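You operate a simulated robot arm through the tools that you are given. There is no shell and no other tool. Be economical: measure what you need, move in short steps, check, and stop when the job is done.

The job below is to be done with a simulated two-armed robot. You get a single attempt, and the scene is never put back.

## Task
Lead the blue yarn through the discs and meter to the red post.
Fine: the yarn clip goes in that post's cup; disc lever open for it and shut again, orange flap up and down again; the table's other dials, levers and buttons end as they began. Where these are worked on the way, their far stop is far enough and under half their travel is too little: disc lever, orange flap.

It is judged by the outcome, as a careful person would: the job done as asked, and still so three seconds after it is handed in. It fails if anything else is knocked over, pushed out of place, dropped, spilled or broken.

## Robot
Two 7-joint arms with fingered hands on one trunk, on a base that drives. Base frame: it is fixed to the floor where the robot stands at the start and does not move with it; the origin is under the middle of the robot, x ahead of it, y to its left, z up; the surface under the hand at the start is at about z = 760. Lengths are in mm, angles in degrees, forces in N, time in s.
The left shoulder is at the start at [42, 163, 1061], the right one opposite. Places, roughly: blue hank (23x23x3 cm) [700, -600, 800]; disc lever [700, -200, 800]; grey dial [500, -100, 800]; minus button [500, 100, 800]; orange flap [800, 0, 900]; plus button [500, 0, 800]; red meter button [600, 0, 800]; reel lever [600, 900, 800]; speed knob [500, 600, 900]; stud [600, -100, 800]; teal latch [800, 100, 900]; tension dial [600, -200, 800]; winder switch [600, 500, 900]; wing screw [700, -600, 800]. Payload 4 kg a hand.
Tool frame (each hand has its own): the origin (TCP) lies between the finger pads and is the grasp point; the fingertips stand 36 mm ahead of it; z points along the fingers, y is the line along which they close. Largest opening 124 mm; the body of the gripper starts 42 mm behind the TCP. The gripper is a hand of 4 fingers: y runs from the thumb to the fingers, the wrist lies at [-15, -99, -189] in the tool frame.
Orientation is that of the tool frame in the base frame, as [roll, pitch, yaw] about the fixed x, y, z axes, in that order (R = Rz(yaw) Ry(pitch) Rx(roll)). With the fingers straight down and the wrist toward the robot, the tool's x, y and z point along [0, 1, 0], [1, 0, 0] and [0, 0, -1] of the base frame.

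## Interface
- The arms move only by the tool move_arm. It takes "left_moves", "right_moves" or both (then of equal length, played together; a hand with none holds still); each is a list that holds one entry, the list of rows, each a list of 6 numbers: the shift along the tool's x, y, z in mm, then the turn, a rotation vector about the tool's x, y, z in degrees. In form: [[[dx, dy, dz, ax, ay, az], ...]]. A call has 1 to 8 rows; each row shifts and turns the commanded pose from where the row before left it, along the tool's axes as they then stand. A row lasts 0.2 s, in which the tool goes at most 50 mm and 8.6 degrees; a call with a longer step from one row to the next is refused whole. A pose out of reach is approached as far as the arm can. The call stops where the force on the tool passes 50 N (or 10 N more than at its start, if that is more) or the arm is blocked; 0.2 s more then pass. In this call time passes only in rows, and 0.2 s behind the last. It gives the time, the measured TCP pose, the force on the tool (base axes), the opening and the grip force at its end, in the units of the frame above (readings bear some noise), with the torque about the TCP (base axes, N m) and any sound that the robot's microphone picked up, and new pictures: "show" is both (left out), scene, wrist or none (wrist: the cameras of the hands that moved).
- Cameras (640 x 400 px; columns grow to the right, rows downward): "scene" is now at [154.6, 2.8, 1296.6]; the picture's right is [0.05, -1.00, -0.01], its down [-0.50, -0.02, -0.87] and it looks along [0.87, 0.05, -0.50] (base axes); focal length 214 px, centre (320, 200). "left" rides on the left gripper at [-75, -86, -123] in its tool frame; the picture's right is [-0.70, -0.34, 0.63], its down [0.64, -0.68, 0.35] and it looks along [0.32, 0.65, 0.69] (tool axes); focal length 275 px, centre (320, 200). "right" rides on the right gripper at [75, -86, -123] in its tool frame; the picture's right is [-0.70, 0.34, -0.63], its down [-0.64, -0.68, 0.35] and it looks along [-0.32, 0.65, 0.69] (tool axes); focal length 275 px, centre (320, 200). There is no depth. A picture from a camera that has moved, and an enlarged one, comes with that camera's place and axes in the base frame and with its lens.
- slide_trunk(by): slides the trunk up (or, below 0, down) by that many mm; the arms and the scene camera ride with it, the base frame stays. It gives what a move gives, with no picture.
- base_move(legs): drives the robot by 1 to 6 legs, each [ahead, left, turn to the left] in mm, mm and degrees, along the robot's own axes; the way and the turn of a leg run together, so that a leg with both is an arc; at most 1500 mm and 180 degrees a leg. The arms and the cameras ride along, it lands a little off, and it stops where it bumps. It gives what a move gives, and a new picture of the scene camera.
- finger_targets(index, middle, ring, thumb_bend, thumb_turn, hand): sets how far each is bent, from 0 (flat) to 100 (curled in); at 30 the hand is open as for a grip, at 70 the pads meet at the TCP. One left out holds its place. A second passes; each finger stops where it meets its share of the squeeze, and holds until it gets a number again. It is the only way to open and close the hand. It gives what a move gives, with no picture; readings hold the bend of each and the force on the fingers (four entries, about 0 where the hand has none), thumb and palm. thumb_turn goes from beside the hand (0) to across from the fingers (100), as for a grip.
- pan_tilt(pan, tilt): turns the head with the scene camera to pan (to the left, within 86 degrees either way) and tilt (down, from -29 to 69), counted from straight ahead of the robot. It gives what a move gives, and a new picture of the scene camera.
- zoom(camera, box): a new picture of the part [left, top, right, bottom] of that camera's present view, enlarged. The clock stands still meanwhile.
- finish_job(): hands the job in; it is judged then, once.

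Work in short steps. Places have to be worked out from the pictures, the camera data and where the tool is seen: move nearer, look again, correct. Check each grasp and each placing, and mend what went wrong. You have 120 turns and 260 pictures in all, those below and enlarged ones among them. Open the grippers and draw the arms clear of the work before you hand the job in, unless the task says otherwise; then end with one line.

The tools are called after "Request:" as name(argument=value, ...) on one line, values as JSON. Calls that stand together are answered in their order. move_arm: Moves the arms, as the interface text tells. Its arguments: {"type":"object","properties":{"left_moves":{"type":"array"},"right_moves":{"type":"array"},"show":{"type":"string","enum":["both","scene","wrist","none"]}},"required":[]} The other tools are called the same way: slide_trunk (by) slides the trunk up or down; finger_targets (index, middle, ring, thumb_bend, thumb_turn, hand) moves the fingers one by one; base_move (legs) drives the base; pan_tilt (pan, tilt) turns the head that bears the scene camera; zoom (camera, box) takes an enlarged picture of a part of a camera's view; finish_job () hands the job in.

At the start:

```text
t: 0.0
left_tcp_pos: [644.2, 249.5, 1173.2]
left_tool_rot: [-179.9, 0.1, 90.0]
left_contact_force: [-0.3, -0.2, -0.9]
left_torque: [-0.03, 0.02, 0.0]
left_gripper_width: 123.8
left_finger_force: 0.1
left_shape: jaw
left_bend: [30.0, 30.0, 30.0, 30.0, 98.0]
left_finger forces: [0.1, 0.1, 0.1, 0.0, 0.0, 0.0]
right_tcp_pos: [766.1, -357.3, 1110.1]
right_tool_rot: [-180.0, 0.0, 90.0]
right_contact_force: [0.3, 0.3, -0.9]
right_torque: [0.03, 0.04, 0.01]
right_gripper_width: 123.7
right_finger_force: 0.0
right_shape: jaw
right_bend: [30.0, 30.0, 30.0, 30.0, 98.0]
right_finger forces: [0.1, 0.1, 0.0, 0.1, 0.1, 0.0]
trunk travel left (down, up): [-225.0, 253.0]
robot x, y, heading: [0.5, 0.9, -0.1]
head pan, tilt: [3.1, 20.9]
```

scene: 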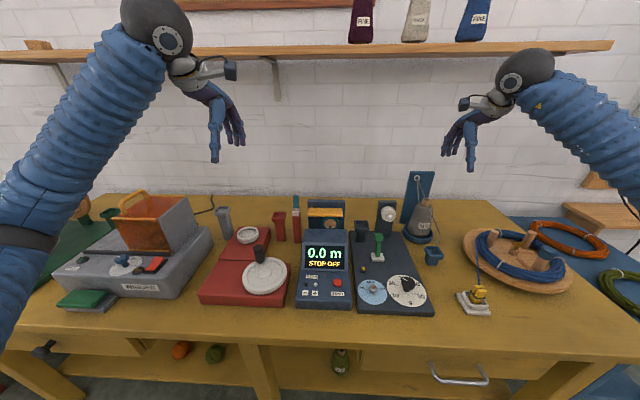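
right: 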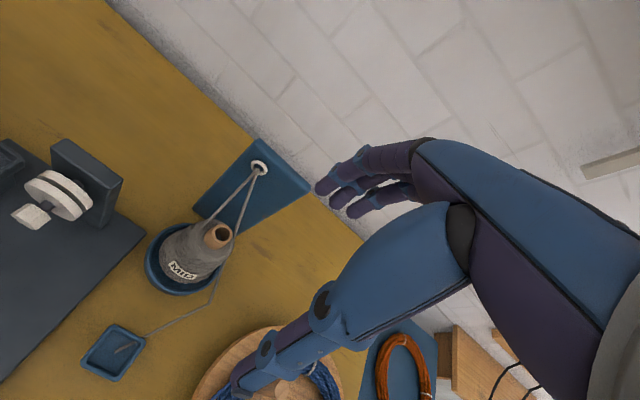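
left: 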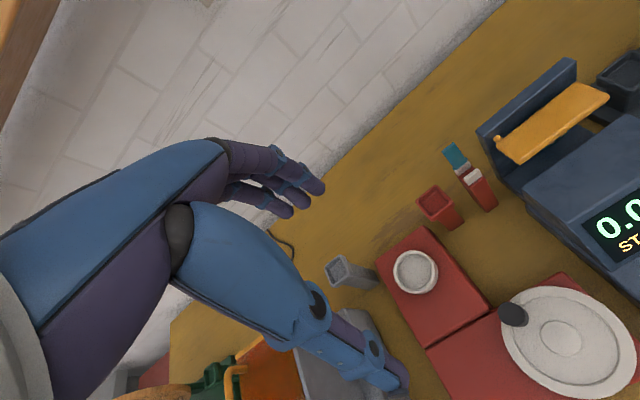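

The bench shows a swift with the blue hank at right, a tension disc unit, a meter with an orange flap, and posts. I zoom in to see the details.

Request:
zoom(camera="scene", box=[200, 180, 440, 330])

Request:
zoom(camera="scene", box=[400, 180, 640, 330])

```text
2.67 times, centred on (320, 255) of scene
camera zoom: at [154.6, 2.8, 1296.6], right [0.05, -1.0, -0.01], down [-0.5, -0.02, -0.87], along [0.87, 0.05, -0.5], focal length 572 px, centre (320, 53)
```

zoom: 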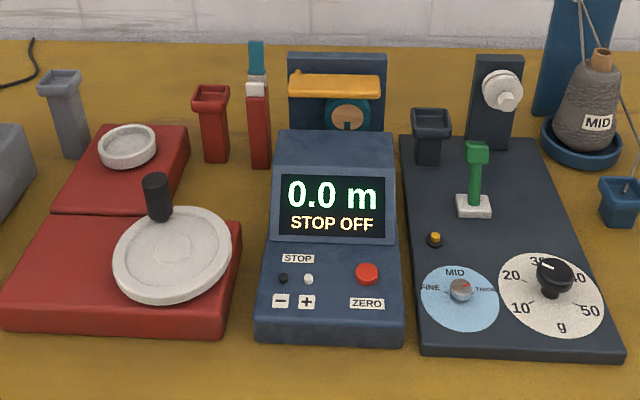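

```text
2.67 times, centred on (520, 255) of scene
camera zoom: at [154.6, 2.8, 1296.6], right [0.05, -1.0, -0.01], down [-0.5, -0.02, -0.87], along [0.87, 0.05, -0.5], focal length 572 px, centre (-213, 53)
```

zoom: 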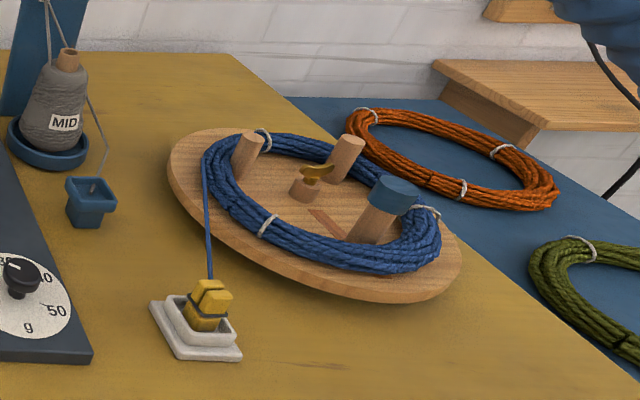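

I zoom tighter on the discs, the lever and the meter to see how they work.

Request:
zoom(camera="scene", box=[340, 190, 420, 240])

Request:
zoom(camera="scene", box=[350, 225, 430, 275])

Request:
zoom(camera="scene", box=[270, 190, 350, 240])

Request:
zoom(camera="scene", box=[440, 270, 520, 320])

Request:
zoom(camera="right", box=[0, 120, 160, 220])

Request:
zoom(camera="left", box=[400, 40, 640, 240])

```text
8.00 times, centred on (380, 215) of scene
camera zoom: at [154.6, 2.8, 1296.6], right [0.05, -1.0, -0.01], down [-0.5, -0.02, -0.87], along [0.87, 0.05, -0.5], focal length 1716 px, centre (-160, 80)
```

zoom: 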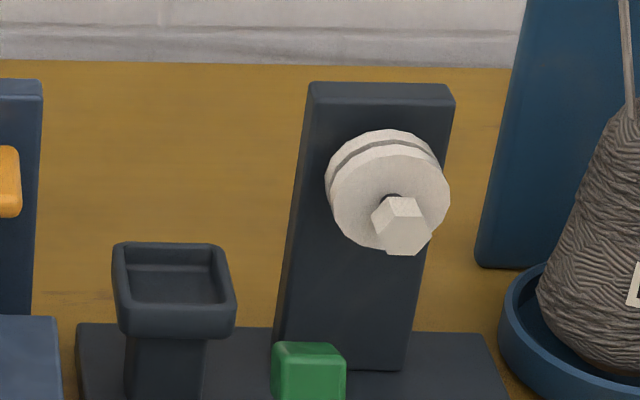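

```text
8.00 times, centred on (390, 250) of scene
camera zoom: at [154.6, 2.8, 1296.6], right [0.05, -1.0, -0.01], down [-0.5, -0.02, -0.87], along [0.87, 0.05, -0.5], focal length 1716 px, centre (-240, -200)
```

zoom: 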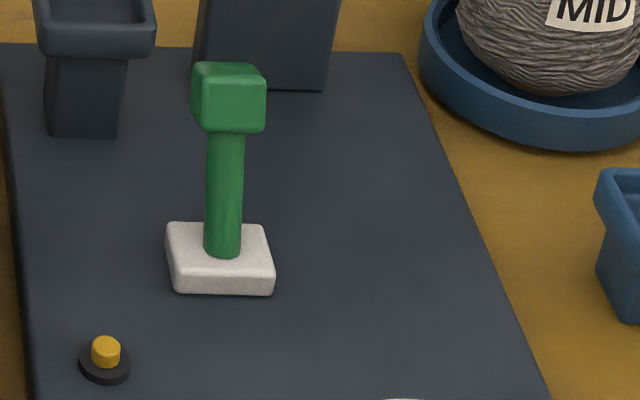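

```text
8.00 times, centred on (310, 215) of scene
camera zoom: at [154.6, 2.8, 1296.6], right [0.05, -1.0, -0.01], down [-0.5, -0.02, -0.87], along [0.87, 0.05, -0.5], focal length 1716 px, centre (400, 80)
```

zoom: 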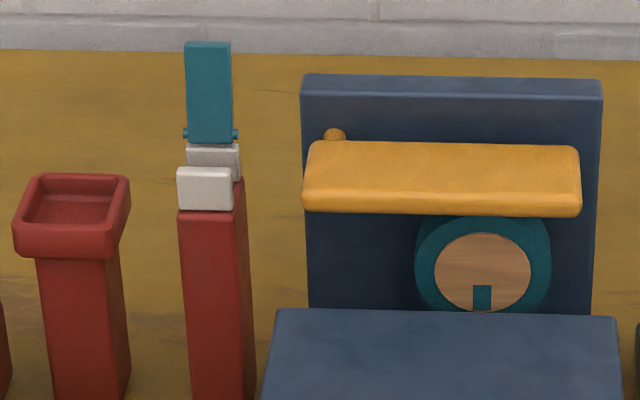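

```text
8.00 times, centred on (480, 295) of scene
camera zoom: at [154.6, 2.8, 1296.6], right [0.05, -1.0, -0.01], down [-0.5, -0.02, -0.87], along [0.87, 0.05, -0.5], focal length 1716 px, centre (-960, -560)
```

zoom: 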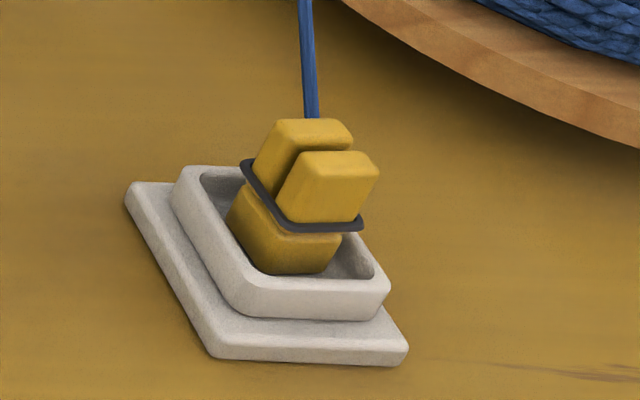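

```text
4.00 times, centred on (80, 170) of right
camera zoom: at [681.8, -283.5, 1233.6], right [0.34, -0.7, 0.63], down [-0.68, -0.64, -0.35], along [0.65, -0.32, -0.69], focal length 1101 px, centre (1280, 320)
```

zoom: 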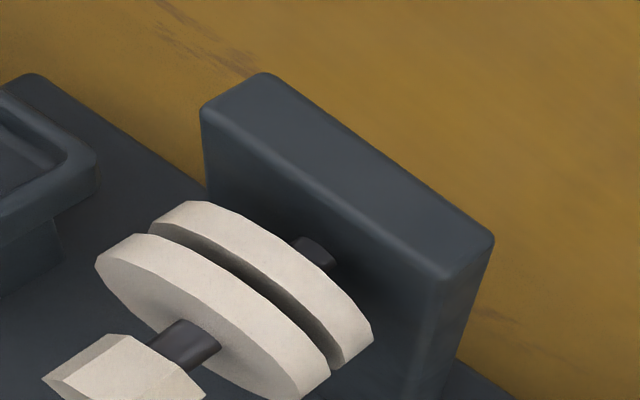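

```text
2.00 times, centred on (520, 140) of left
camera zoom: at [556.6, 174.1, 1296.0], right [-0.34, -0.7, -0.63], down [-0.68, 0.64, -0.35], along [0.65, 0.32, -0.69], focal length 551 px, centre (-80, 320)
```

zoom: 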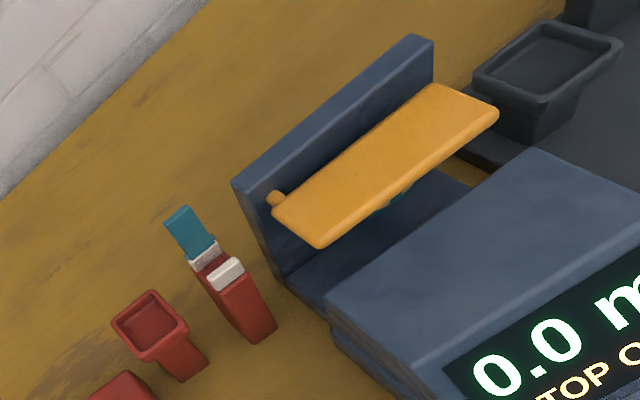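

Discs sit at about [764,-191,897], the flap's front edge at x≈734, z≈901 (y −37..76), and the red cup at about [765,181,880]. I set a trial lifting shape on the left hand (fingers curled, thumb bent) and move the right hand over the clip to look.

Request:
finger_targets(hand="left", index=100, middle=100, ring=100, thumb_bend=30)

Request:
move_arm(right_moves=[[[-4, -32.7, 25.7, 0, 0, 0], [-4, -32.7, 25.7, 0, 0, 0], [-4, -32.7, 25.7, 0, 0, 0], [-4, -32.7, 25.7, 0, 0, 0], [-4, -32.7, 25.7, 0, 0, 0], [-4, -32.7, 25.7, 0, 0, 0], [-4, -32.7, 25.7, 0, 0, 0]]], show="both")

```text
t: 1.0
left_tcp_pos: [643.8, 250.0, 1173.6]
left_tool_rot: [180.0, 0.0, 90.0]
left_contact_force: [0.0, 0.3, 0.2]
left_torque: [-0.03, -0.02, 0.01]
left_gripper_width: 78.9
left_finger_force: 0.1
left_shape: fingers
left_bend: [100.0, 100.0, 100.0, 30.0, 98.0]
left_finger forces: [0.0, 0.1, 0.1, 0.1, 0.0, 0.0]
right_tcp_pos: [765.6, -356.8, 1110.1]
right_tool_rot: [-180.0, -0.1, 90.0]
right_contact_force: [-0.4, 0.4, 0.3]
right_torque: [0.05, -0.02, 0.05]
right_gripper_width: 123.4
right_finger_force: 0.1
right_shape: jaw
right_bend: [30.0, 30.0, 30.0, 30.0, 98.0]
right_finger forces: [0.0, 0.0, 0.0, 0.1, 0.0, 0.0]
trunk travel left (down, up): [-225.0, 253.0]
robot x, y, heading: [0.3, -0.6, -0.1]
head pan, tilt: [3.1, 20.9]
```

```text
t: 2.6
left_tcp_pos: [641.6, 251.2, 1174.3]
left_tool_rot: [180.0, -0.1, 90.0]
left_contact_force: [0.4, -0.1, 0.5]
left_torque: [0.02, -0.05, 0.0]
left_gripper_width: 79.0
left_finger_force: 0.0
left_shape: fingers
left_bend: [100.0, 100.0, 100.0, 30.0, 98.0]
left_finger forces: [0.0, 0.0, 0.0, 0.0, 0.1, 0.0]
right_tcp_pos: [536.0, -384.0, 932.2]
right_tool_rot: [180.0, 0.0, 90.2]
right_contact_force: [-0.8, -0.5, 0.0]
right_torque: [-0.02, 0.01, 0.01]
right_gripper_width: 123.6
right_finger_force: 0.1
right_shape: jaw
right_bend: [30.0, 30.0, 30.0, 30.0, 98.0]
right_finger forces: [0.0, 0.1, 0.0, 0.1, 0.0, 0.0]
trunk travel left (down, up): [-225.0, 253.0]
robot x, y, heading: [-2.0, -1.6, 0.3]
head pan, tilt: [3.1, 20.9]
camera scene: at [153.5, 2.9, 1296.9], right [0.05, -1.0, -0.01], down [-0.49, -0.02, -0.87], along [0.87, 0.05, -0.5], focal length 214 px, centre (320, 200)
camera right: at [451.1, -310.3, 1055.5], right [0.34, -0.7, 0.63], down [-0.68, -0.65, -0.35], along [0.65, -0.31, -0.69], focal length 275 px, centre (320, 200)
```

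scene: 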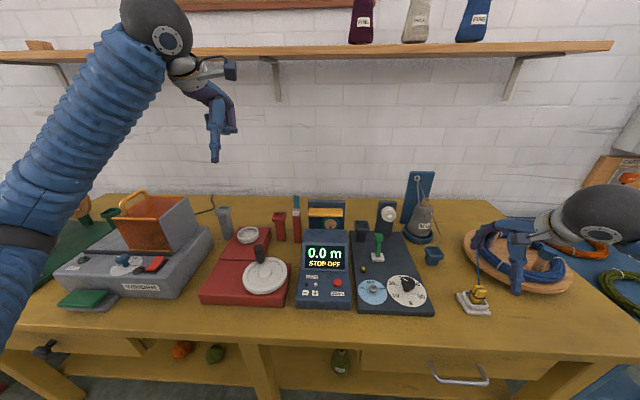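
right: 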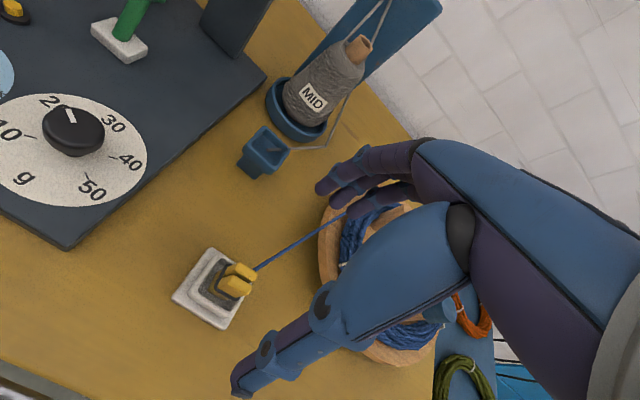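

The clip appears at about [535,-380,812]. I zoom in on it and on the lever from the right camera.

Request:
zoom(camera="right", box=[160, 230, 288, 330])

Request:
zoom(camera="right", box=[0, 0, 288, 180])

Request:
zoom(camera="scene", box=[120, 50, 280, 150])

```text
4.00 times, centred on (224, 280) of right
camera zoom: at [451.1, -310.3, 1055.5], right [0.34, -0.7, 0.63], down [-0.68, -0.65, -0.35], along [0.65, -0.31, -0.69], focal length 1101 px, centre (704, -120)
```

zoom: 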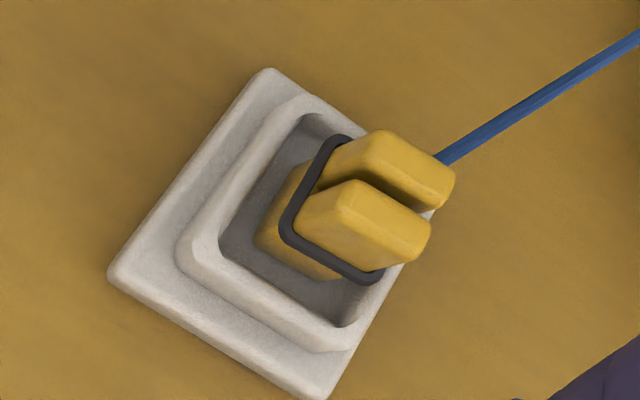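

```text
2.22 times, centred on (144, 90) of right
camera zoom: at [451.1, -310.3, 1055.5], right [0.34, -0.7, 0.63], down [-0.68, -0.65, -0.35], along [0.65, -0.31, -0.69], focal length 612 px, centre (711, 444)
```

zoom: 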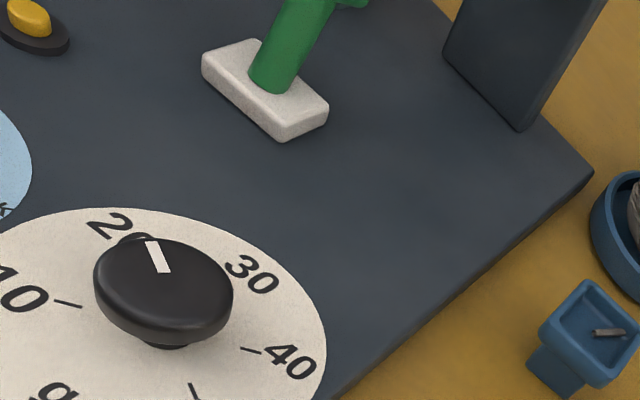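

```text
4.00 times, centred on (200, 100) of scene
camera zoom: at [153.5, 2.9, 1296.9], right [0.05, -1.0, -0.01], down [-0.49, -0.02, -0.87], along [0.87, 0.05, -0.5], focal length 858 px, centre (800, 600)
```

zoom: 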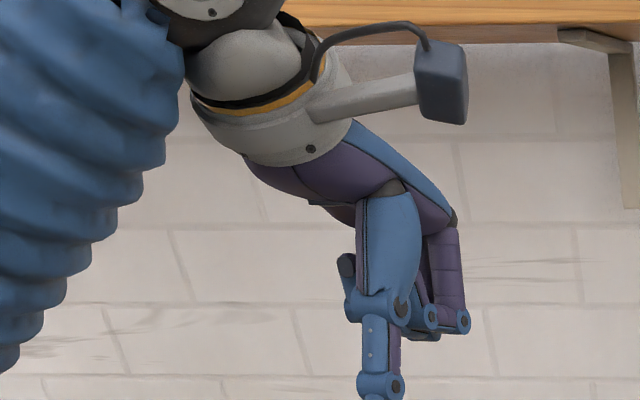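

The lever base is near [675,-152,793]. I move the right hand over so its camera sees the lever and the discs.

Request:
move_arm(right_moves=[[[34, 19.5, -10, 0, 0, 0], [34, 19.5, -10, 0, 0, 0], [34, 19.5, -4, 0, 0, 0], [34, 19.5, 0, 0, 0, 0], [34, 19.5, 0, 0, 0, 0]]], show="wrist")

```text
t: 3.8
left_tcp_pos: [643.4, 250.8, 1172.7]
left_tool_rot: [-180.0, 0.0, 90.1]
left_contact_force: [0.1, 0.2, -0.4]
left_torque: [0.0, -0.01, -0.02]
left_gripper_width: 79.1
left_finger_force: 0.1
left_shape: fingers
left_bend: [100.0, 100.0, 100.0, 30.0, 98.0]
left_finger forces: [0.0, 0.1, 0.1, 0.0, 0.1, 0.0]
right_tcp_pos: [634.6, -213.9, 953.4]
right_tool_rot: [-179.9, 0.1, 90.0]
right_contact_force: [0.0, 0.2, -0.4]
right_torque: [0.01, -0.01, 0.04]
right_gripper_width: 123.6
right_finger_force: 0.1
right_shape: jaw
right_bend: [30.0, 30.0, 30.0, 30.0, 98.0]
right_finger forces: [0.0, 0.1, 0.0, 0.0, 0.1, 0.0]
trunk travel left (down, up): [-225.0, 253.0]
robot x, y, heading: [3.6, -1.8, -0.3]
head pan, tilt: [3.1, 20.9]
camera right: at [549.7, -140.4, 1077.3], right [0.34, -0.7, 0.63], down [-0.68, -0.64, -0.34], along [0.65, -0.32, -0.69], focal length 275 px, centre (320, 200)
```

right: 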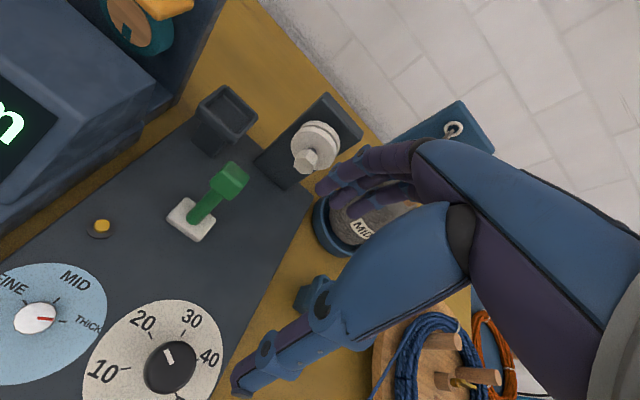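

The lever leans toward +x: its head is at [699,-152,851] over the base at [675,-152,793], so opening should be a pull toward the robot. I shape the right hand as a single middle-finger hook and check how it looks.

Request:
finger_targets(hand="right", index=100, middle=70, ring=100, thumb_bend=0)

Request:
zoom(camera="right", box=[0, 0, 640, 400])

Request:
zoom(camera="scene", box=[320, 110, 560, 260])

```text
t: 4.8
left_tcp_pos: [643.3, 250.0, 1174.8]
left_tool_rot: [180.0, 0.0, 90.0]
left_contact_force: [-0.2, 0.2, -0.3]
left_torque: [0.0, 0.0, -0.02]
left_gripper_width: 78.9
left_finger_force: 0.1
left_shape: fingers
left_bend: [100.0, 100.0, 100.0, 30.0, 98.0]
left_finger forces: [0.0, 0.1, 0.1, 0.0, 0.1, 0.0]
right_tcp_pos: [632.9, -214.6, 954.2]
right_tool_rot: [180.0, 0.0, 90.1]
right_contact_force: [1.1, -0.5, -0.5]
right_torque: [0.02, 0.02, 0.0]
right_gripper_width: 75.1
right_finger_force: 0.0
right_shape: fingers
right_bend: [100.0, 70.0, 100.0, 0.0, 98.0]
right_finger forces: [0.0, 0.1, 0.0, 0.0, 0.1, 0.0]
trunk travel left (down, up): [-225.0, 253.0]
robot x, y, heading: [3.0, 1.8, -0.1]
head pan, tilt: [3.1, 20.9]
```

```text
1.00 times, centred on (320, 200) of right (not enlarged: the box is as wide or as high as the picture)
camera zoom: at [549.1, -141.3, 1077.6], right [0.34, -0.7, 0.63], down [-0.68, -0.64, -0.35], along [0.65, -0.32, -0.69], focal length 275 px, centre (320, 200)
```

zoom: 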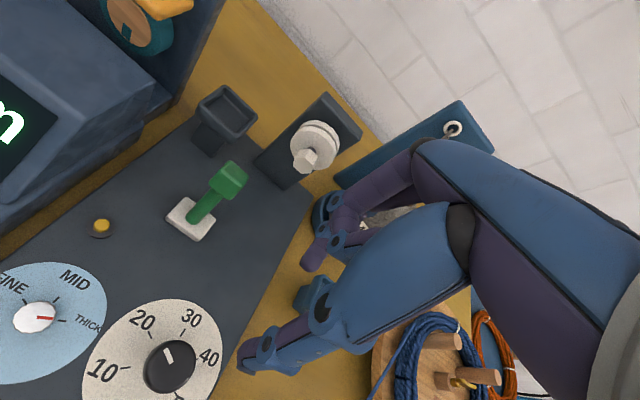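

```text
2.67 times, centred on (440, 185) of scene
camera zoom: at [154.5, 2.8, 1296.6], right [0.05, -1.0, -0.01], down [-0.5, -0.02, -0.87], along [0.87, 0.05, -0.5], focal length 572 px, centre (0, 240)
```

zoom: 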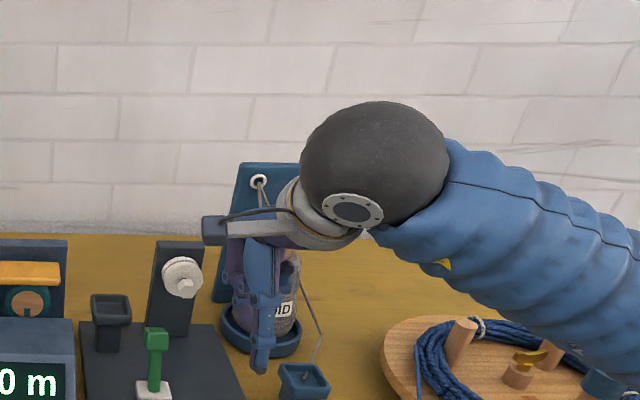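

The middle finger makes a clean hook. I carry it to just beyond the lever head, still above it, and look.

Request:
move_arm(right_moves=[[[35, 20, 0, 0, 0, 0], [34, 30, 0, 0, 0, 0], [0, 38, 10, 0, 0, 0]]], show="both")

```text
t: 5.6
left_tcp_pos: [644.6, 250.4, 1174.0]
left_tool_rot: [-179.9, 0.0, 90.0]
left_contact_force: [-0.6, -0.2, -0.1]
left_torque: [0.02, 0.01, 0.01]
left_gripper_width: 78.7
left_finger_force: 0.0
left_shape: fingers
left_bend: [100.0, 100.0, 100.0, 30.0, 98.0]
left_finger forces: [0.1, 0.0, 0.1, 0.1, 0.0, 0.0]
right_tcp_pos: [722.7, -146.3, 942.1]
right_tool_rot: [-180.0, -0.1, 89.9]
right_contact_force: [0.6, 0.2, -0.1]
right_torque: [0.01, 0.03, 0.02]
right_gripper_width: 75.2
right_finger_force: 0.0
right_shape: fingers
right_bend: [100.0, 70.0, 100.0, 0.0, 98.0]
right_finger forces: [0.0, 0.1, 0.1, 0.1, 0.0, 0.0]
trunk travel left (down, up): [-225.0, 253.0]
robot x, y, heading: [-0.4, 2.7, 0.1]
head pan, tilt: [3.1, 20.9]
camera scene: at [155.0, 2.6, 1296.5], right [0.05, -1.0, -0.01], down [-0.5, -0.02, -0.87], along [0.87, 0.05, -0.5], focal length 214 px, centre (320, 200)
camera right: at [638.5, -72.6, 1066.7], right [0.34, -0.7, 0.63], down [-0.68, -0.64, -0.35], along [0.65, -0.32, -0.69], focal length 275 px, centre (320, 200)
```

scene: 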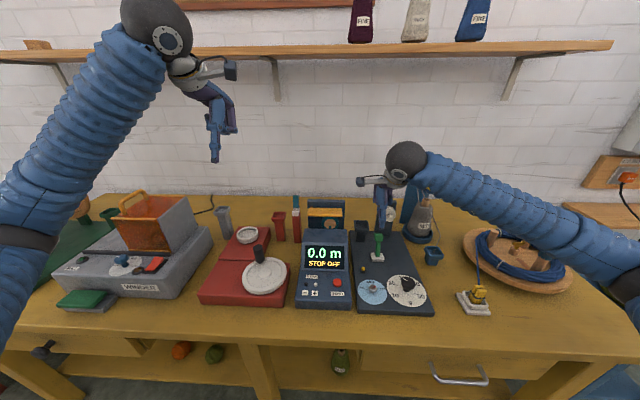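
right: 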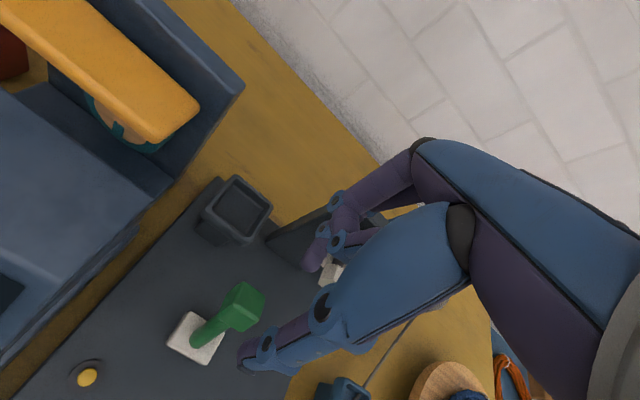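

Request:
zoom(camera="right", box=[180, 160, 420, 310])

Request:
zoom(camera="scene", box=[340, 170, 440, 270])

```text
2.67 times, centred on (300, 235) of right
camera zoom: at [638.5, -72.6, 1066.7], right [0.34, -0.7, 0.63], down [-0.68, -0.64, -0.35], along [0.65, -0.32, -0.69], focal length 734 px, centre (373, 107)
```

zoom: 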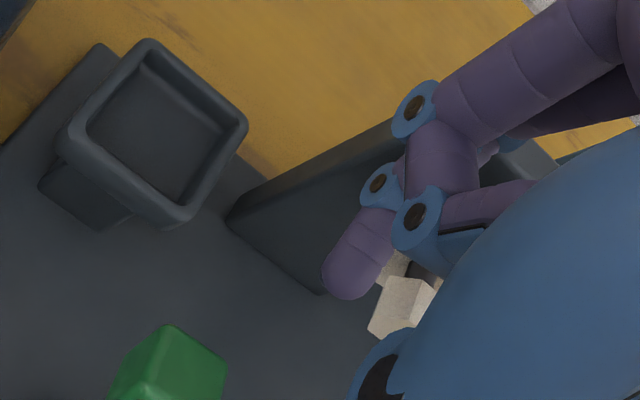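

```text
4.00 times, centred on (390, 220) of scene
camera zoom: at [155.0, 2.6, 1296.5], right [0.05, -1.0, -0.01], down [-0.5, -0.02, -0.87], along [0.87, 0.05, -0.5], focal length 858 px, centre (40, 120)
```

zoom: 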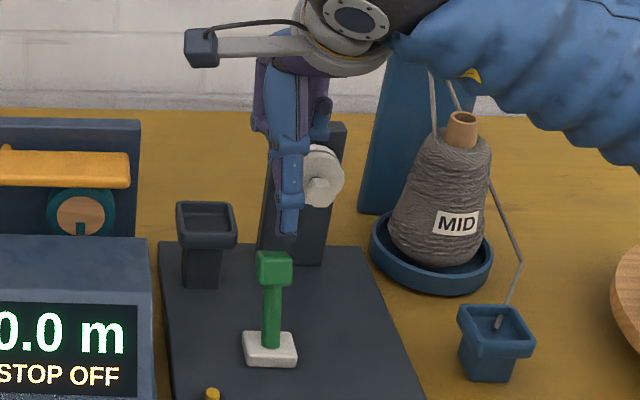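

I shift 12 mm back and 8 mm left, descend 35 mm, and look again.

Request:
move_arm(right_moves=[[[8, -12, 0, 0, 0, 0], [0, 0, 35, 0, 0, 0]]], show="wrist")

Request:
zoom(camera="scene", box=[360, 180, 420, 240])

Request:
zoom(camera="right", box=[180, 160, 420, 310])

```text
t: 6.2
left_tcp_pos: [643.0, 249.5, 1173.5]
left_tool_rot: [-179.8, 0.0, 90.0]
left_contact_force: [0.4, -0.1, -0.3]
left_torque: [-0.02, 0.01, 0.01]
left_gripper_width: 78.9
left_finger_force: 0.1
left_shape: fingers
left_bend: [100.0, 100.0, 100.0, 30.0, 98.0]
left_finger forces: [0.1, 0.0, 0.0, 0.0, 0.0, 0.0]
right_tcp_pos: [710.2, -139.0, 907.8]
right_tool_rot: [-179.9, 0.0, 90.0]
right_contact_force: [0.4, 0.5, -0.1]
right_torque: [0.0, 0.01, -0.02]
right_gripper_width: 75.2
right_finger_force: 0.1
right_shape: fingers
right_bend: [100.0, 70.0, 100.0, 0.0, 98.0]
right_finger forces: [0.0, 0.0, 0.0, 0.0, 0.0, 0.0]
trunk travel left (down, up): [-225.0, 253.0]
robot x, y, heading: [0.4, 0.4, -0.2]
head pan, tilt: [3.1, 20.9]
camera right: at [626.7, -64.7, 1031.3], right [0.34, -0.7, 0.63], down [-0.68, -0.64, -0.35], along [0.65, -0.32, -0.69], focal length 275 px, centre (320, 200)
```

right: 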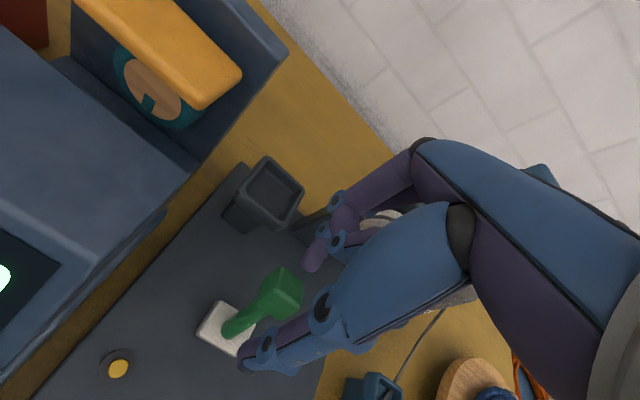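

```text
6.67 times, centred on (390, 210) of scene
camera zoom: at [155.3, 2.4, 1296.4], right [0.05, -1.0, -0.01], down [-0.5, -0.02, -0.87], along [0.87, 0.05, -0.5], focal length 1430 px, centre (-147, 133)
```

zoom: 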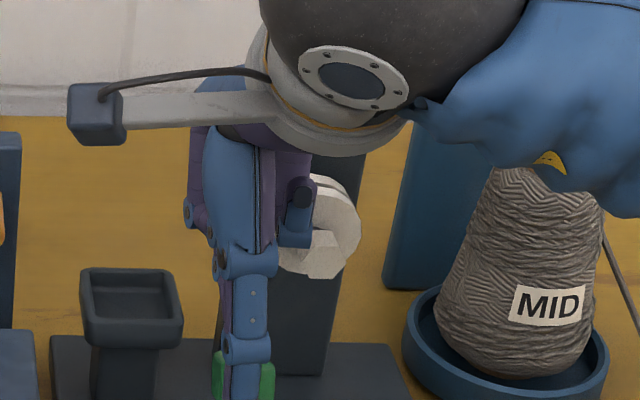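

```text
2.67 times, centred on (300, 235) of right
camera zoom: at [626.7, -64.7, 1031.3], right [0.34, -0.7, 0.63], down [-0.68, -0.64, -0.35], along [0.65, -0.32, -0.69], focal length 734 px, centre (373, 107)
```

zoom: 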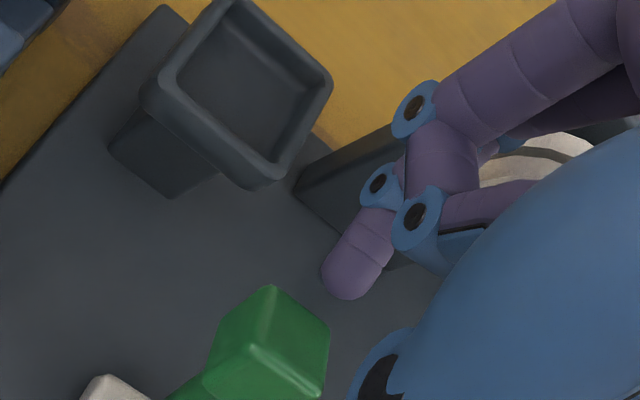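

The tip is just beyond the lever head. I lower it 28 mm behind the head and then pull back 15 mm to feel contact.

Request:
move_arm(right_moves=[[[1, 3, 14, 0, 0, 0], [0, 1, 14, 0, 0, 0]]], show="wrist")

Request:
zoom(camera="scene", box=[360, 180, 420, 260])

```text
t: 6.8
left_tcp_pos: [643.8, 249.3, 1173.8]
left_tool_rot: [180.0, -0.1, 89.9]
left_contact_force: [-0.1, 0.3, -0.5]
left_torque: [0.0, -0.03, 0.01]
left_gripper_width: 78.9
left_finger_force: 0.0
left_shape: fingers
left_bend: [100.0, 100.0, 100.0, 30.0, 98.0]
left_finger forces: [0.0, 0.0, 0.1, 0.0, 0.0, 0.0]
right_tcp_pos: [713.4, -136.0, 880.6]
right_tool_rot: [-179.9, 0.0, 90.0]
right_contact_force: [0.1, -0.1, 0.5]
right_torque: [-0.02, -0.03, 0.03]
right_gripper_width: 75.0
right_finger_force: 0.1
right_shape: fingers
right_bend: [100.0, 70.0, 100.0, 0.0, 98.0]
right_finger forces: [0.0, 0.0, 0.0, 0.1, 0.0, 0.0]
trunk travel left (down, up): [-225.0, 253.0]
robot x, y, heading: [-3.1, 2.1, 0.0]
head pan, tilt: [3.1, 20.9]
camera right: at [629.9, -63.1, 1004.0], right [0.34, -0.7, 0.63], down [-0.68, -0.64, -0.35], along [0.65, -0.32, -0.69], focal length 275 px, centre (320, 200)
```

right: 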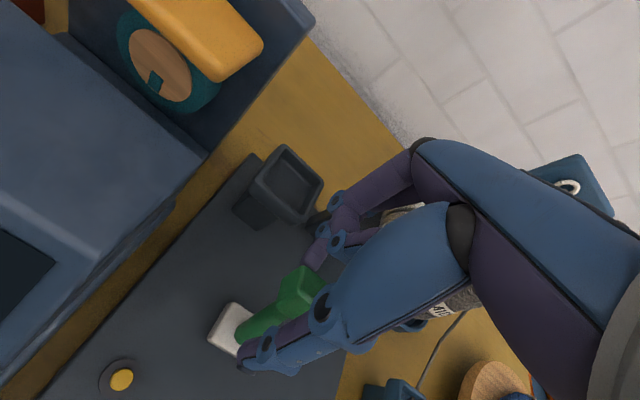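

```text
5.00 times, centred on (390, 220) of scene
camera zoom: at [154.5, 3.0, 1296.6], right [0.05, -1.0, -0.01], down [-0.5, -0.02, -0.87], along [0.87, 0.05, -0.5], focal length 1072 px, centre (-30, 100)
```

zoom: 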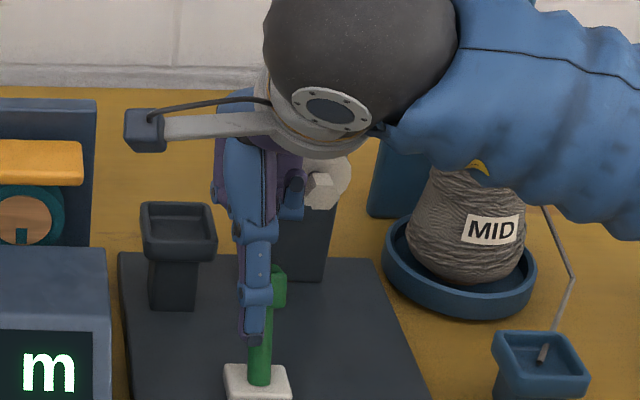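

The hook is behind the head with no contact force yet. I pull toward the robot in small rows.

Request:
move_arm(right_moves=[[[0, -14, 0, 0, 0, 0], [0, -14, -1, 0, 0, 0], [0, -14, 0, 0, 0, 0], [0, -14, 1, 0, 0, 0]]], show="both")

```text
t: 7.8
left_tcp_pos: [643.6, 251.0, 1174.6]
left_tool_rot: [-180.0, 0.0, 89.9]
left_contact_force: [-0.7, -1.2, 0.1]
left_torque: [-0.02, 0.0, -0.04]
left_gripper_width: 78.8
left_finger_force: 0.0
left_shape: fingers
left_bend: [100.0, 100.0, 100.0, 30.0, 98.0]
left_finger forces: [0.1, 0.1, 0.1, 0.1, 0.1, 0.0]
right_tcp_pos: [658.5, -137.2, 882.3]
right_tool_rot: [-179.9, 0.0, 90.0]
right_contact_force: [4.7, -0.6, 3.7]
right_torque: [-0.03, -0.15, 0.05]
right_gripper_width: 75.5
right_finger_force: 2.6
right_shape: fingers
right_bend: [100.0, 68.0, 100.0, 0.0, 98.0]
right_finger forces: [0.0, 5.4, 0.0, 0.0, 0.1, 0.0]
trunk travel left (down, up): [-225.0, 253.0]
robot x, y, heading: [-2.2, 0.8, -0.3]
head pan, tilt: [3.1, 20.9]
camera scene: at [154.6, 2.9, 1296.7], right [0.05, -1.0, -0.01], down [-0.5, -0.02, -0.87], along [0.87, 0.05, -0.5], focal length 214 px, centre (320, 200)
camera right: at [574.1, -63.6, 1005.2], right [0.34, -0.7, 0.63], down [-0.68, -0.64, -0.35], along [0.65, -0.32, -0.69], focal length 275 px, centre (320, 200)
```

scene: 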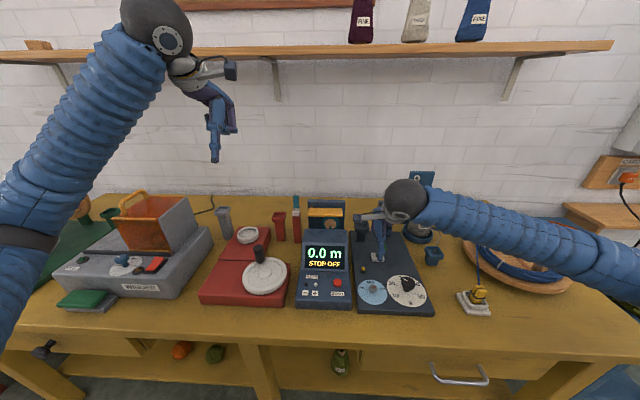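
right: 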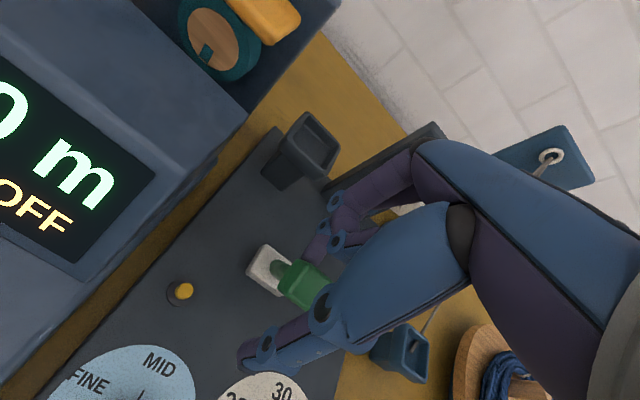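

The lever is following with about 5 N. I keep pulling until it meets its stop.

Request:
move_arm(right_moves=[[[0, -10, 1, 0, 0, 0], [0, -10, 2, 0, 0, 0]]], show="wrist")

Request:
zoom(camera="scene", box=[340, 180, 420, 280])

```text
t: 8.4
left_tcp_pos: [642.2, 250.0, 1174.4]
left_tool_rot: [180.0, -0.1, 90.0]
left_contact_force: [0.4, -0.7, -0.7]
left_torque: [0.0, 0.04, 0.01]
left_gripper_width: 79.0
left_finger_force: 0.1
left_shape: fingers
left_bend: [100.0, 100.0, 100.0, 30.0, 98.0]
left_finger forces: [0.0, 0.0, 0.0, 0.0, 0.1, 0.1]
right_tcp_pos: [640.1, -137.3, 882.3]
right_tool_rot: [179.6, -0.1, 89.9]
right_contact_force: [22.5, -2.4, 27.5]
right_torque: [-0.3, -1.46, 0.12]
right_gripper_width: 75.3
right_finger_force: 15.7
right_shape: fingers
right_bend: [100.0, 56.0, 100.0, 0.0, 98.0]
right_finger forces: [0.0, 31.7, 0.0, 0.1, 0.0, 0.0]
trunk travel left (down, up): [-225.0, 253.0]
robot x, y, heading: [3.4, 2.6, 0.0]
head pan, tilt: [3.1, 20.9]
camera right: at [554.9, -63.8, 1004.8], right [0.33, -0.7, 0.63], down [-0.68, -0.64, -0.35], along [0.65, -0.32, -0.69], focal length 275 px, centre (320, 200)
```

right: 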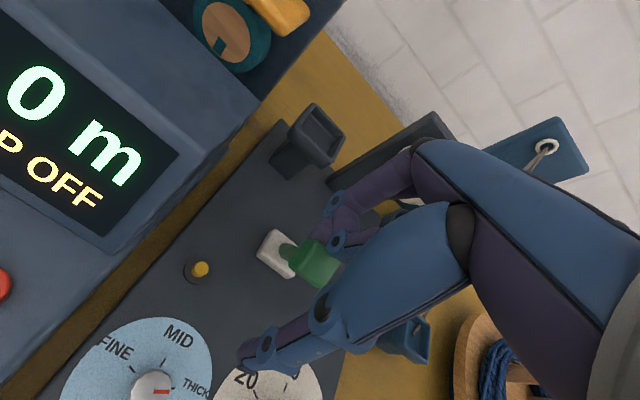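

```text
4.00 times, centred on (380, 230) of scene
camera zoom: at [154.4, 3.1, 1297.2], right [0.05, -1.0, -0.01], down [-0.5, -0.02, -0.87], along [0.87, 0.05, -0.5], focal length 858 px, centre (80, 80)
```

zoom: 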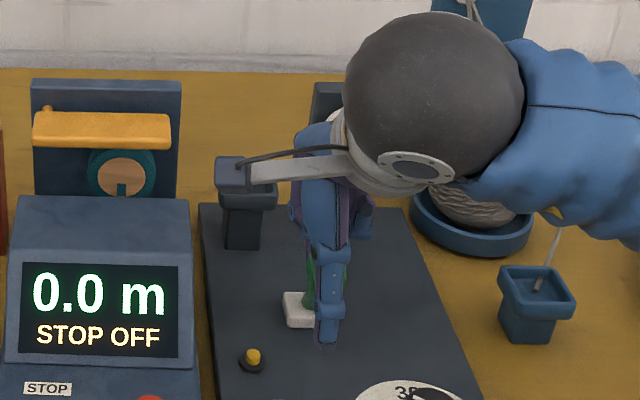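

At about 35 N with the finger yielding, the lever looks to be at its stop. I ease off +x and lift away to see whether it stays.

Request:
move_arm(right_moves=[[[0, 14, 0, 0, 0, 0], [0, 10, -10, 0, 0, 0], [0, 0, -45, 0, 0, 0], [0, -20, -40, 0, 0, 0]]], show="both")

Request:
zoom(camera="right", box=[100, 60, 420, 260])

Request:
zoom(camera="scene", box=[340, 190, 420, 270])

```text
t: 9.4
left_tcp_pos: [641.8, 249.8, 1174.2]
left_tool_rot: [-179.9, -0.1, 89.9]
left_contact_force: [-0.4, 0.6, -0.5]
left_torque: [-0.04, 0.01, -0.04]
left_gripper_width: 79.1
left_finger_force: 0.1
left_shape: fingers
left_bend: [100.0, 100.0, 100.0, 30.0, 98.0]
left_finger forces: [0.0, 0.1, 0.1, 0.0, 0.0, 0.1]
right_tcp_pos: [642.5, -135.5, 973.5]
right_tool_rot: [-179.9, 0.1, 90.0]
right_contact_force: [-0.3, 0.7, -0.7]
right_torque: [-0.05, 0.0, 0.04]
right_gripper_width: 75.3
right_finger_force: 0.0
right_shape: fingers
right_bend: [100.0, 70.0, 100.0, 0.0, 98.0]
right_finger forces: [0.0, 0.1, 0.0, 0.0, 0.1, 0.0]
trunk travel left (down, up): [-225.0, 253.0]
robot x, y, heading: [0.4, -2.4, 0.2]
head pan, tilt: [3.1, 20.9]
camera scene: at [153.8, 3.0, 1296.7], right [0.05, -1.0, -0.01], down [-0.5, -0.02, -0.87], along [0.87, 0.05, -0.5], focal length 214 px, centre (320, 200)
camera right: at [557.7, -62.8, 1096.9], right [0.34, -0.7, 0.63], down [-0.68, -0.65, -0.34], along [0.65, -0.32, -0.69], focal length 275 px, centre (320, 200)
```

scene: 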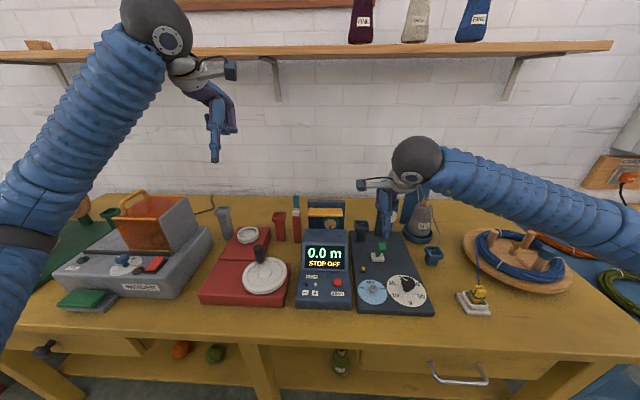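
right: 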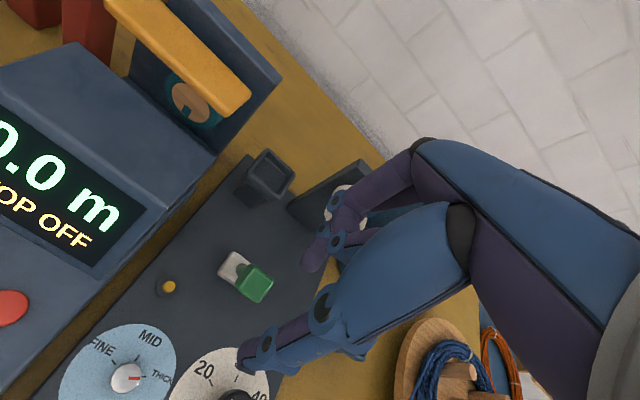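

```text
2.00 times, centred on (260, 160) of right
camera zoom: at [557.7, -62.8, 1096.9], right [0.34, -0.7, 0.63], down [-0.68, -0.65, -0.34], along [0.65, -0.32, -0.69], focal length 551 px, centre (440, 280)
```

zoom: 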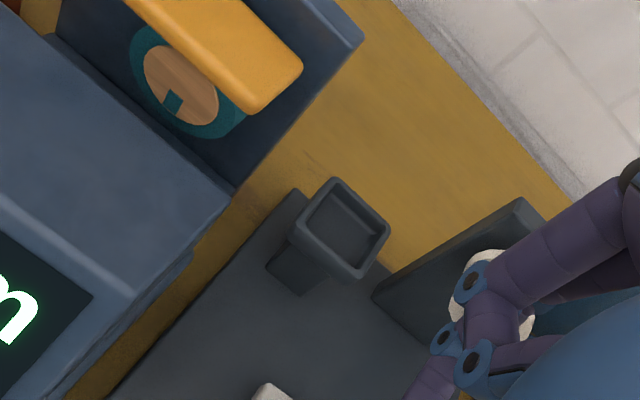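

```text
5.00 times, centred on (380, 230) of scene
camera zoom: at [153.8, 3.0, 1296.7], right [0.05, -1.0, -0.01], down [-0.5, -0.02, -0.87], along [0.87, 0.05, -0.5], focal length 1072 px, centre (20, 50)
```

zoom: 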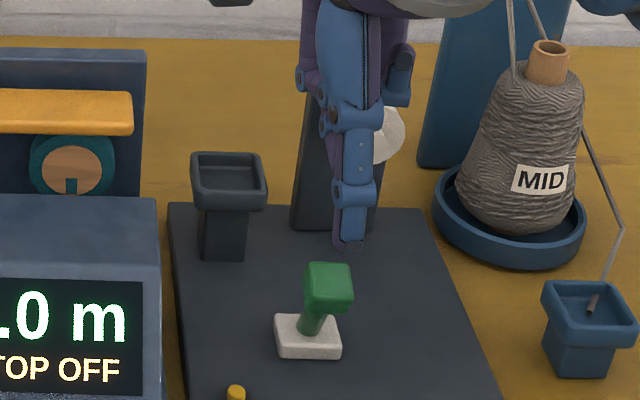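

The lever now leans toward the robot (head at [650,-152]), a full mirror swing, and it stays. Next I shape the left thumb as a lifter, tilt the left hand 45° forward, and shift the right hand to view the discs.

Request:
finger_targets(hand="left", thumb_bend=70)

Request:
move_arm(left_moves=[[[0, 0, 0, -7.5, 0, 0], [0, 0, 0, -7.5, 0, 0], [0, 0, 0, -7.5, 0, 0], [0, 0, 0, -7.5, 0, 0], [0, 0, 0, -7.5, 0, 0], [0, 0, 0, -7.5, 0, 0]]], right_moves=[[[-20, -5, 0, 0, 0, 0], [-20, -5, 0, 0, 0, 0], [-20, -5, 0, 0, 0, 0], [-20, -5, 0, 0, 0, 0], [-20, -5, 0, 0, 0, 0], [-20, -5, 0, 0, 0, 0]]], show="both")

```text
t: 10.4
left_tcp_pos: [643.5, 249.2, 1173.9]
left_tool_rot: [-180.0, -0.1, 89.9]
left_contact_force: [-0.3, 0.8, -0.4]
left_torque: [0.02, 0.0, -0.02]
left_gripper_width: 68.6
left_finger_force: 0.0
left_shape: fingers
left_bend: [100.0, 100.0, 100.0, 63.0, 97.0]
left_finger forces: [0.1, 0.0, 0.0, 0.0, 0.0, 0.1]
right_tcp_pos: [642.5, -136.4, 973.0]
right_tool_rot: [-179.9, 0.0, 90.0]
right_contact_force: [-0.8, 0.4, 0.6]
right_torque: [0.01, 0.03, -0.02]
right_gripper_width: 75.0
right_finger_force: 0.1
right_shape: fingers
right_bend: [100.0, 70.0, 100.0, 0.0, 98.0]
right_finger forces: [0.1, 0.1, 0.0, 0.0, 0.1, 0.0]
trunk travel left (down, up): [-225.0, 253.0]
robot x, y, heading: [1.0, -1.1, -0.1]
head pan, tilt: [3.1, 20.9]
```

```text
t: 11.8
left_tcp_pos: [642.7, 251.0, 1174.9]
left_tool_rot: [134.7, 0.0, 90.0]
left_contact_force: [-0.8, -0.3, 0.4]
left_torque: [-0.01, -0.01, 0.01]
left_gripper_width: 68.7
left_finger_force: 0.0
left_shape: fingers
left_bend: [100.0, 100.0, 100.0, 63.0, 97.0]
left_finger forces: [0.0, 0.0, 0.0, 0.0, 0.0, 0.0]
right_tcp_pos: [612.8, -255.8, 973.6]
right_tool_rot: [180.0, 0.1, 90.1]
right_contact_force: [0.2, -0.5, -0.6]
right_torque: [-0.03, 0.01, 0.01]
right_gripper_width: 75.3
right_finger_force: 0.0
right_shape: fingers
right_bend: [100.0, 70.0, 100.0, 0.0, 98.0]
right_finger forces: [0.0, 0.1, 0.0, 0.0, 0.0, 0.1]
trunk travel left (down, up): [-225.0, 253.0]
robot x, y, heading: [-0.7, 3.8, -0.1]
head pan, tilt: [3.1, 20.9]
camera scene: at [154.3, 2.9, 1296.6], right [0.05, -1.0, -0.01], down [-0.5, -0.02, -0.87], along [0.87, 0.05, -0.5], focal length 214 px, centre (320, 200)
camera right: at [528.2, -183.2, 1096.9], right [0.34, -0.7, 0.63], down [-0.68, -0.65, -0.35], along [0.65, -0.31, -0.69], focal length 275 px, centre (320, 200)
camera left: at [494.8, 174.4, 1199.8], right [0.21, -0.7, -0.69], down [-0.24, 0.64, -0.73], along [0.95, 0.32, -0.03], focal length 275 px, centre (320, 200)
```

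scene: 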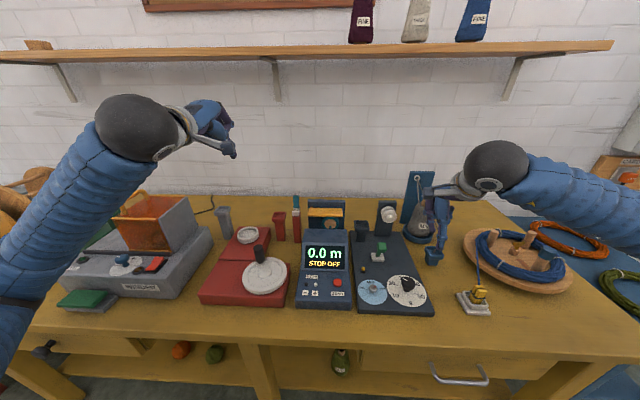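
right: 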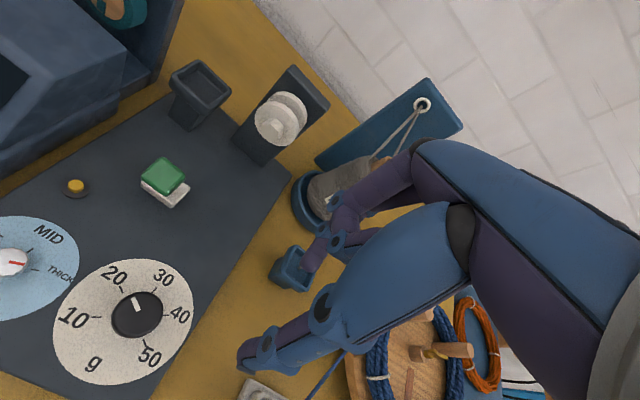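
left: 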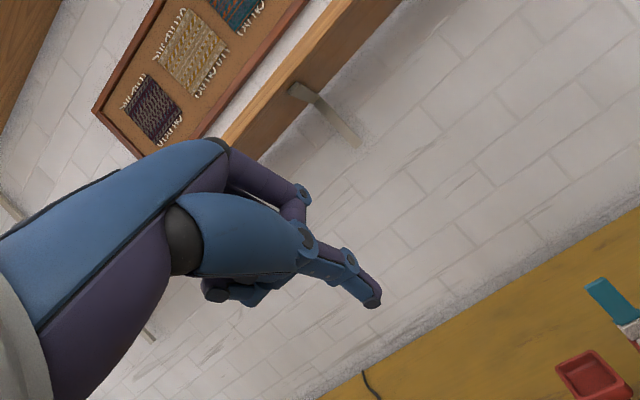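

Request:
zoom(camera="right", box=[220, 60, 348, 140])

Request:
zoom(camera="scene", box=[150, 80, 260, 180])

```text
5.00 times, centred on (284, 100) of right
camera zoom: at [528.2, -183.2, 1096.9], right [0.34, -0.7, 0.63], down [-0.68, -0.65, -0.35], along [0.65, -0.31, -0.69], focal length 1376 px, centre (500, 700)
```

zoom: 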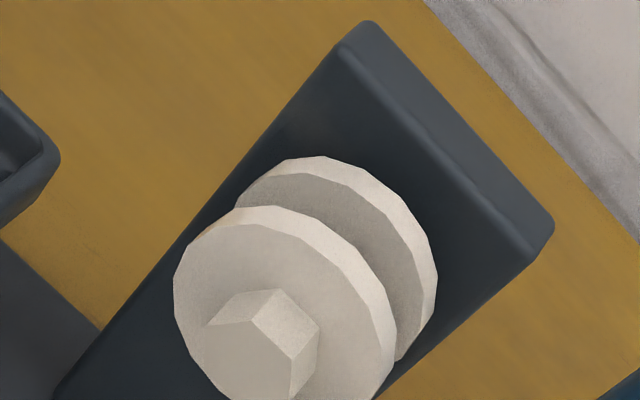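

```text
4.00 times, centred on (205, 130) of scene
camera zoom: at [154.3, 2.9, 1296.6], right [0.05, -1.0, -0.01], down [-0.5, -0.02, -0.87], along [0.87, 0.05, -0.5], focal length 858 px, centre (780, 480)
```

zoom: 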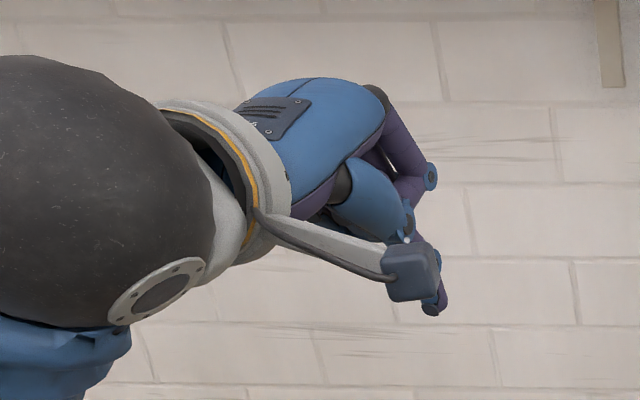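

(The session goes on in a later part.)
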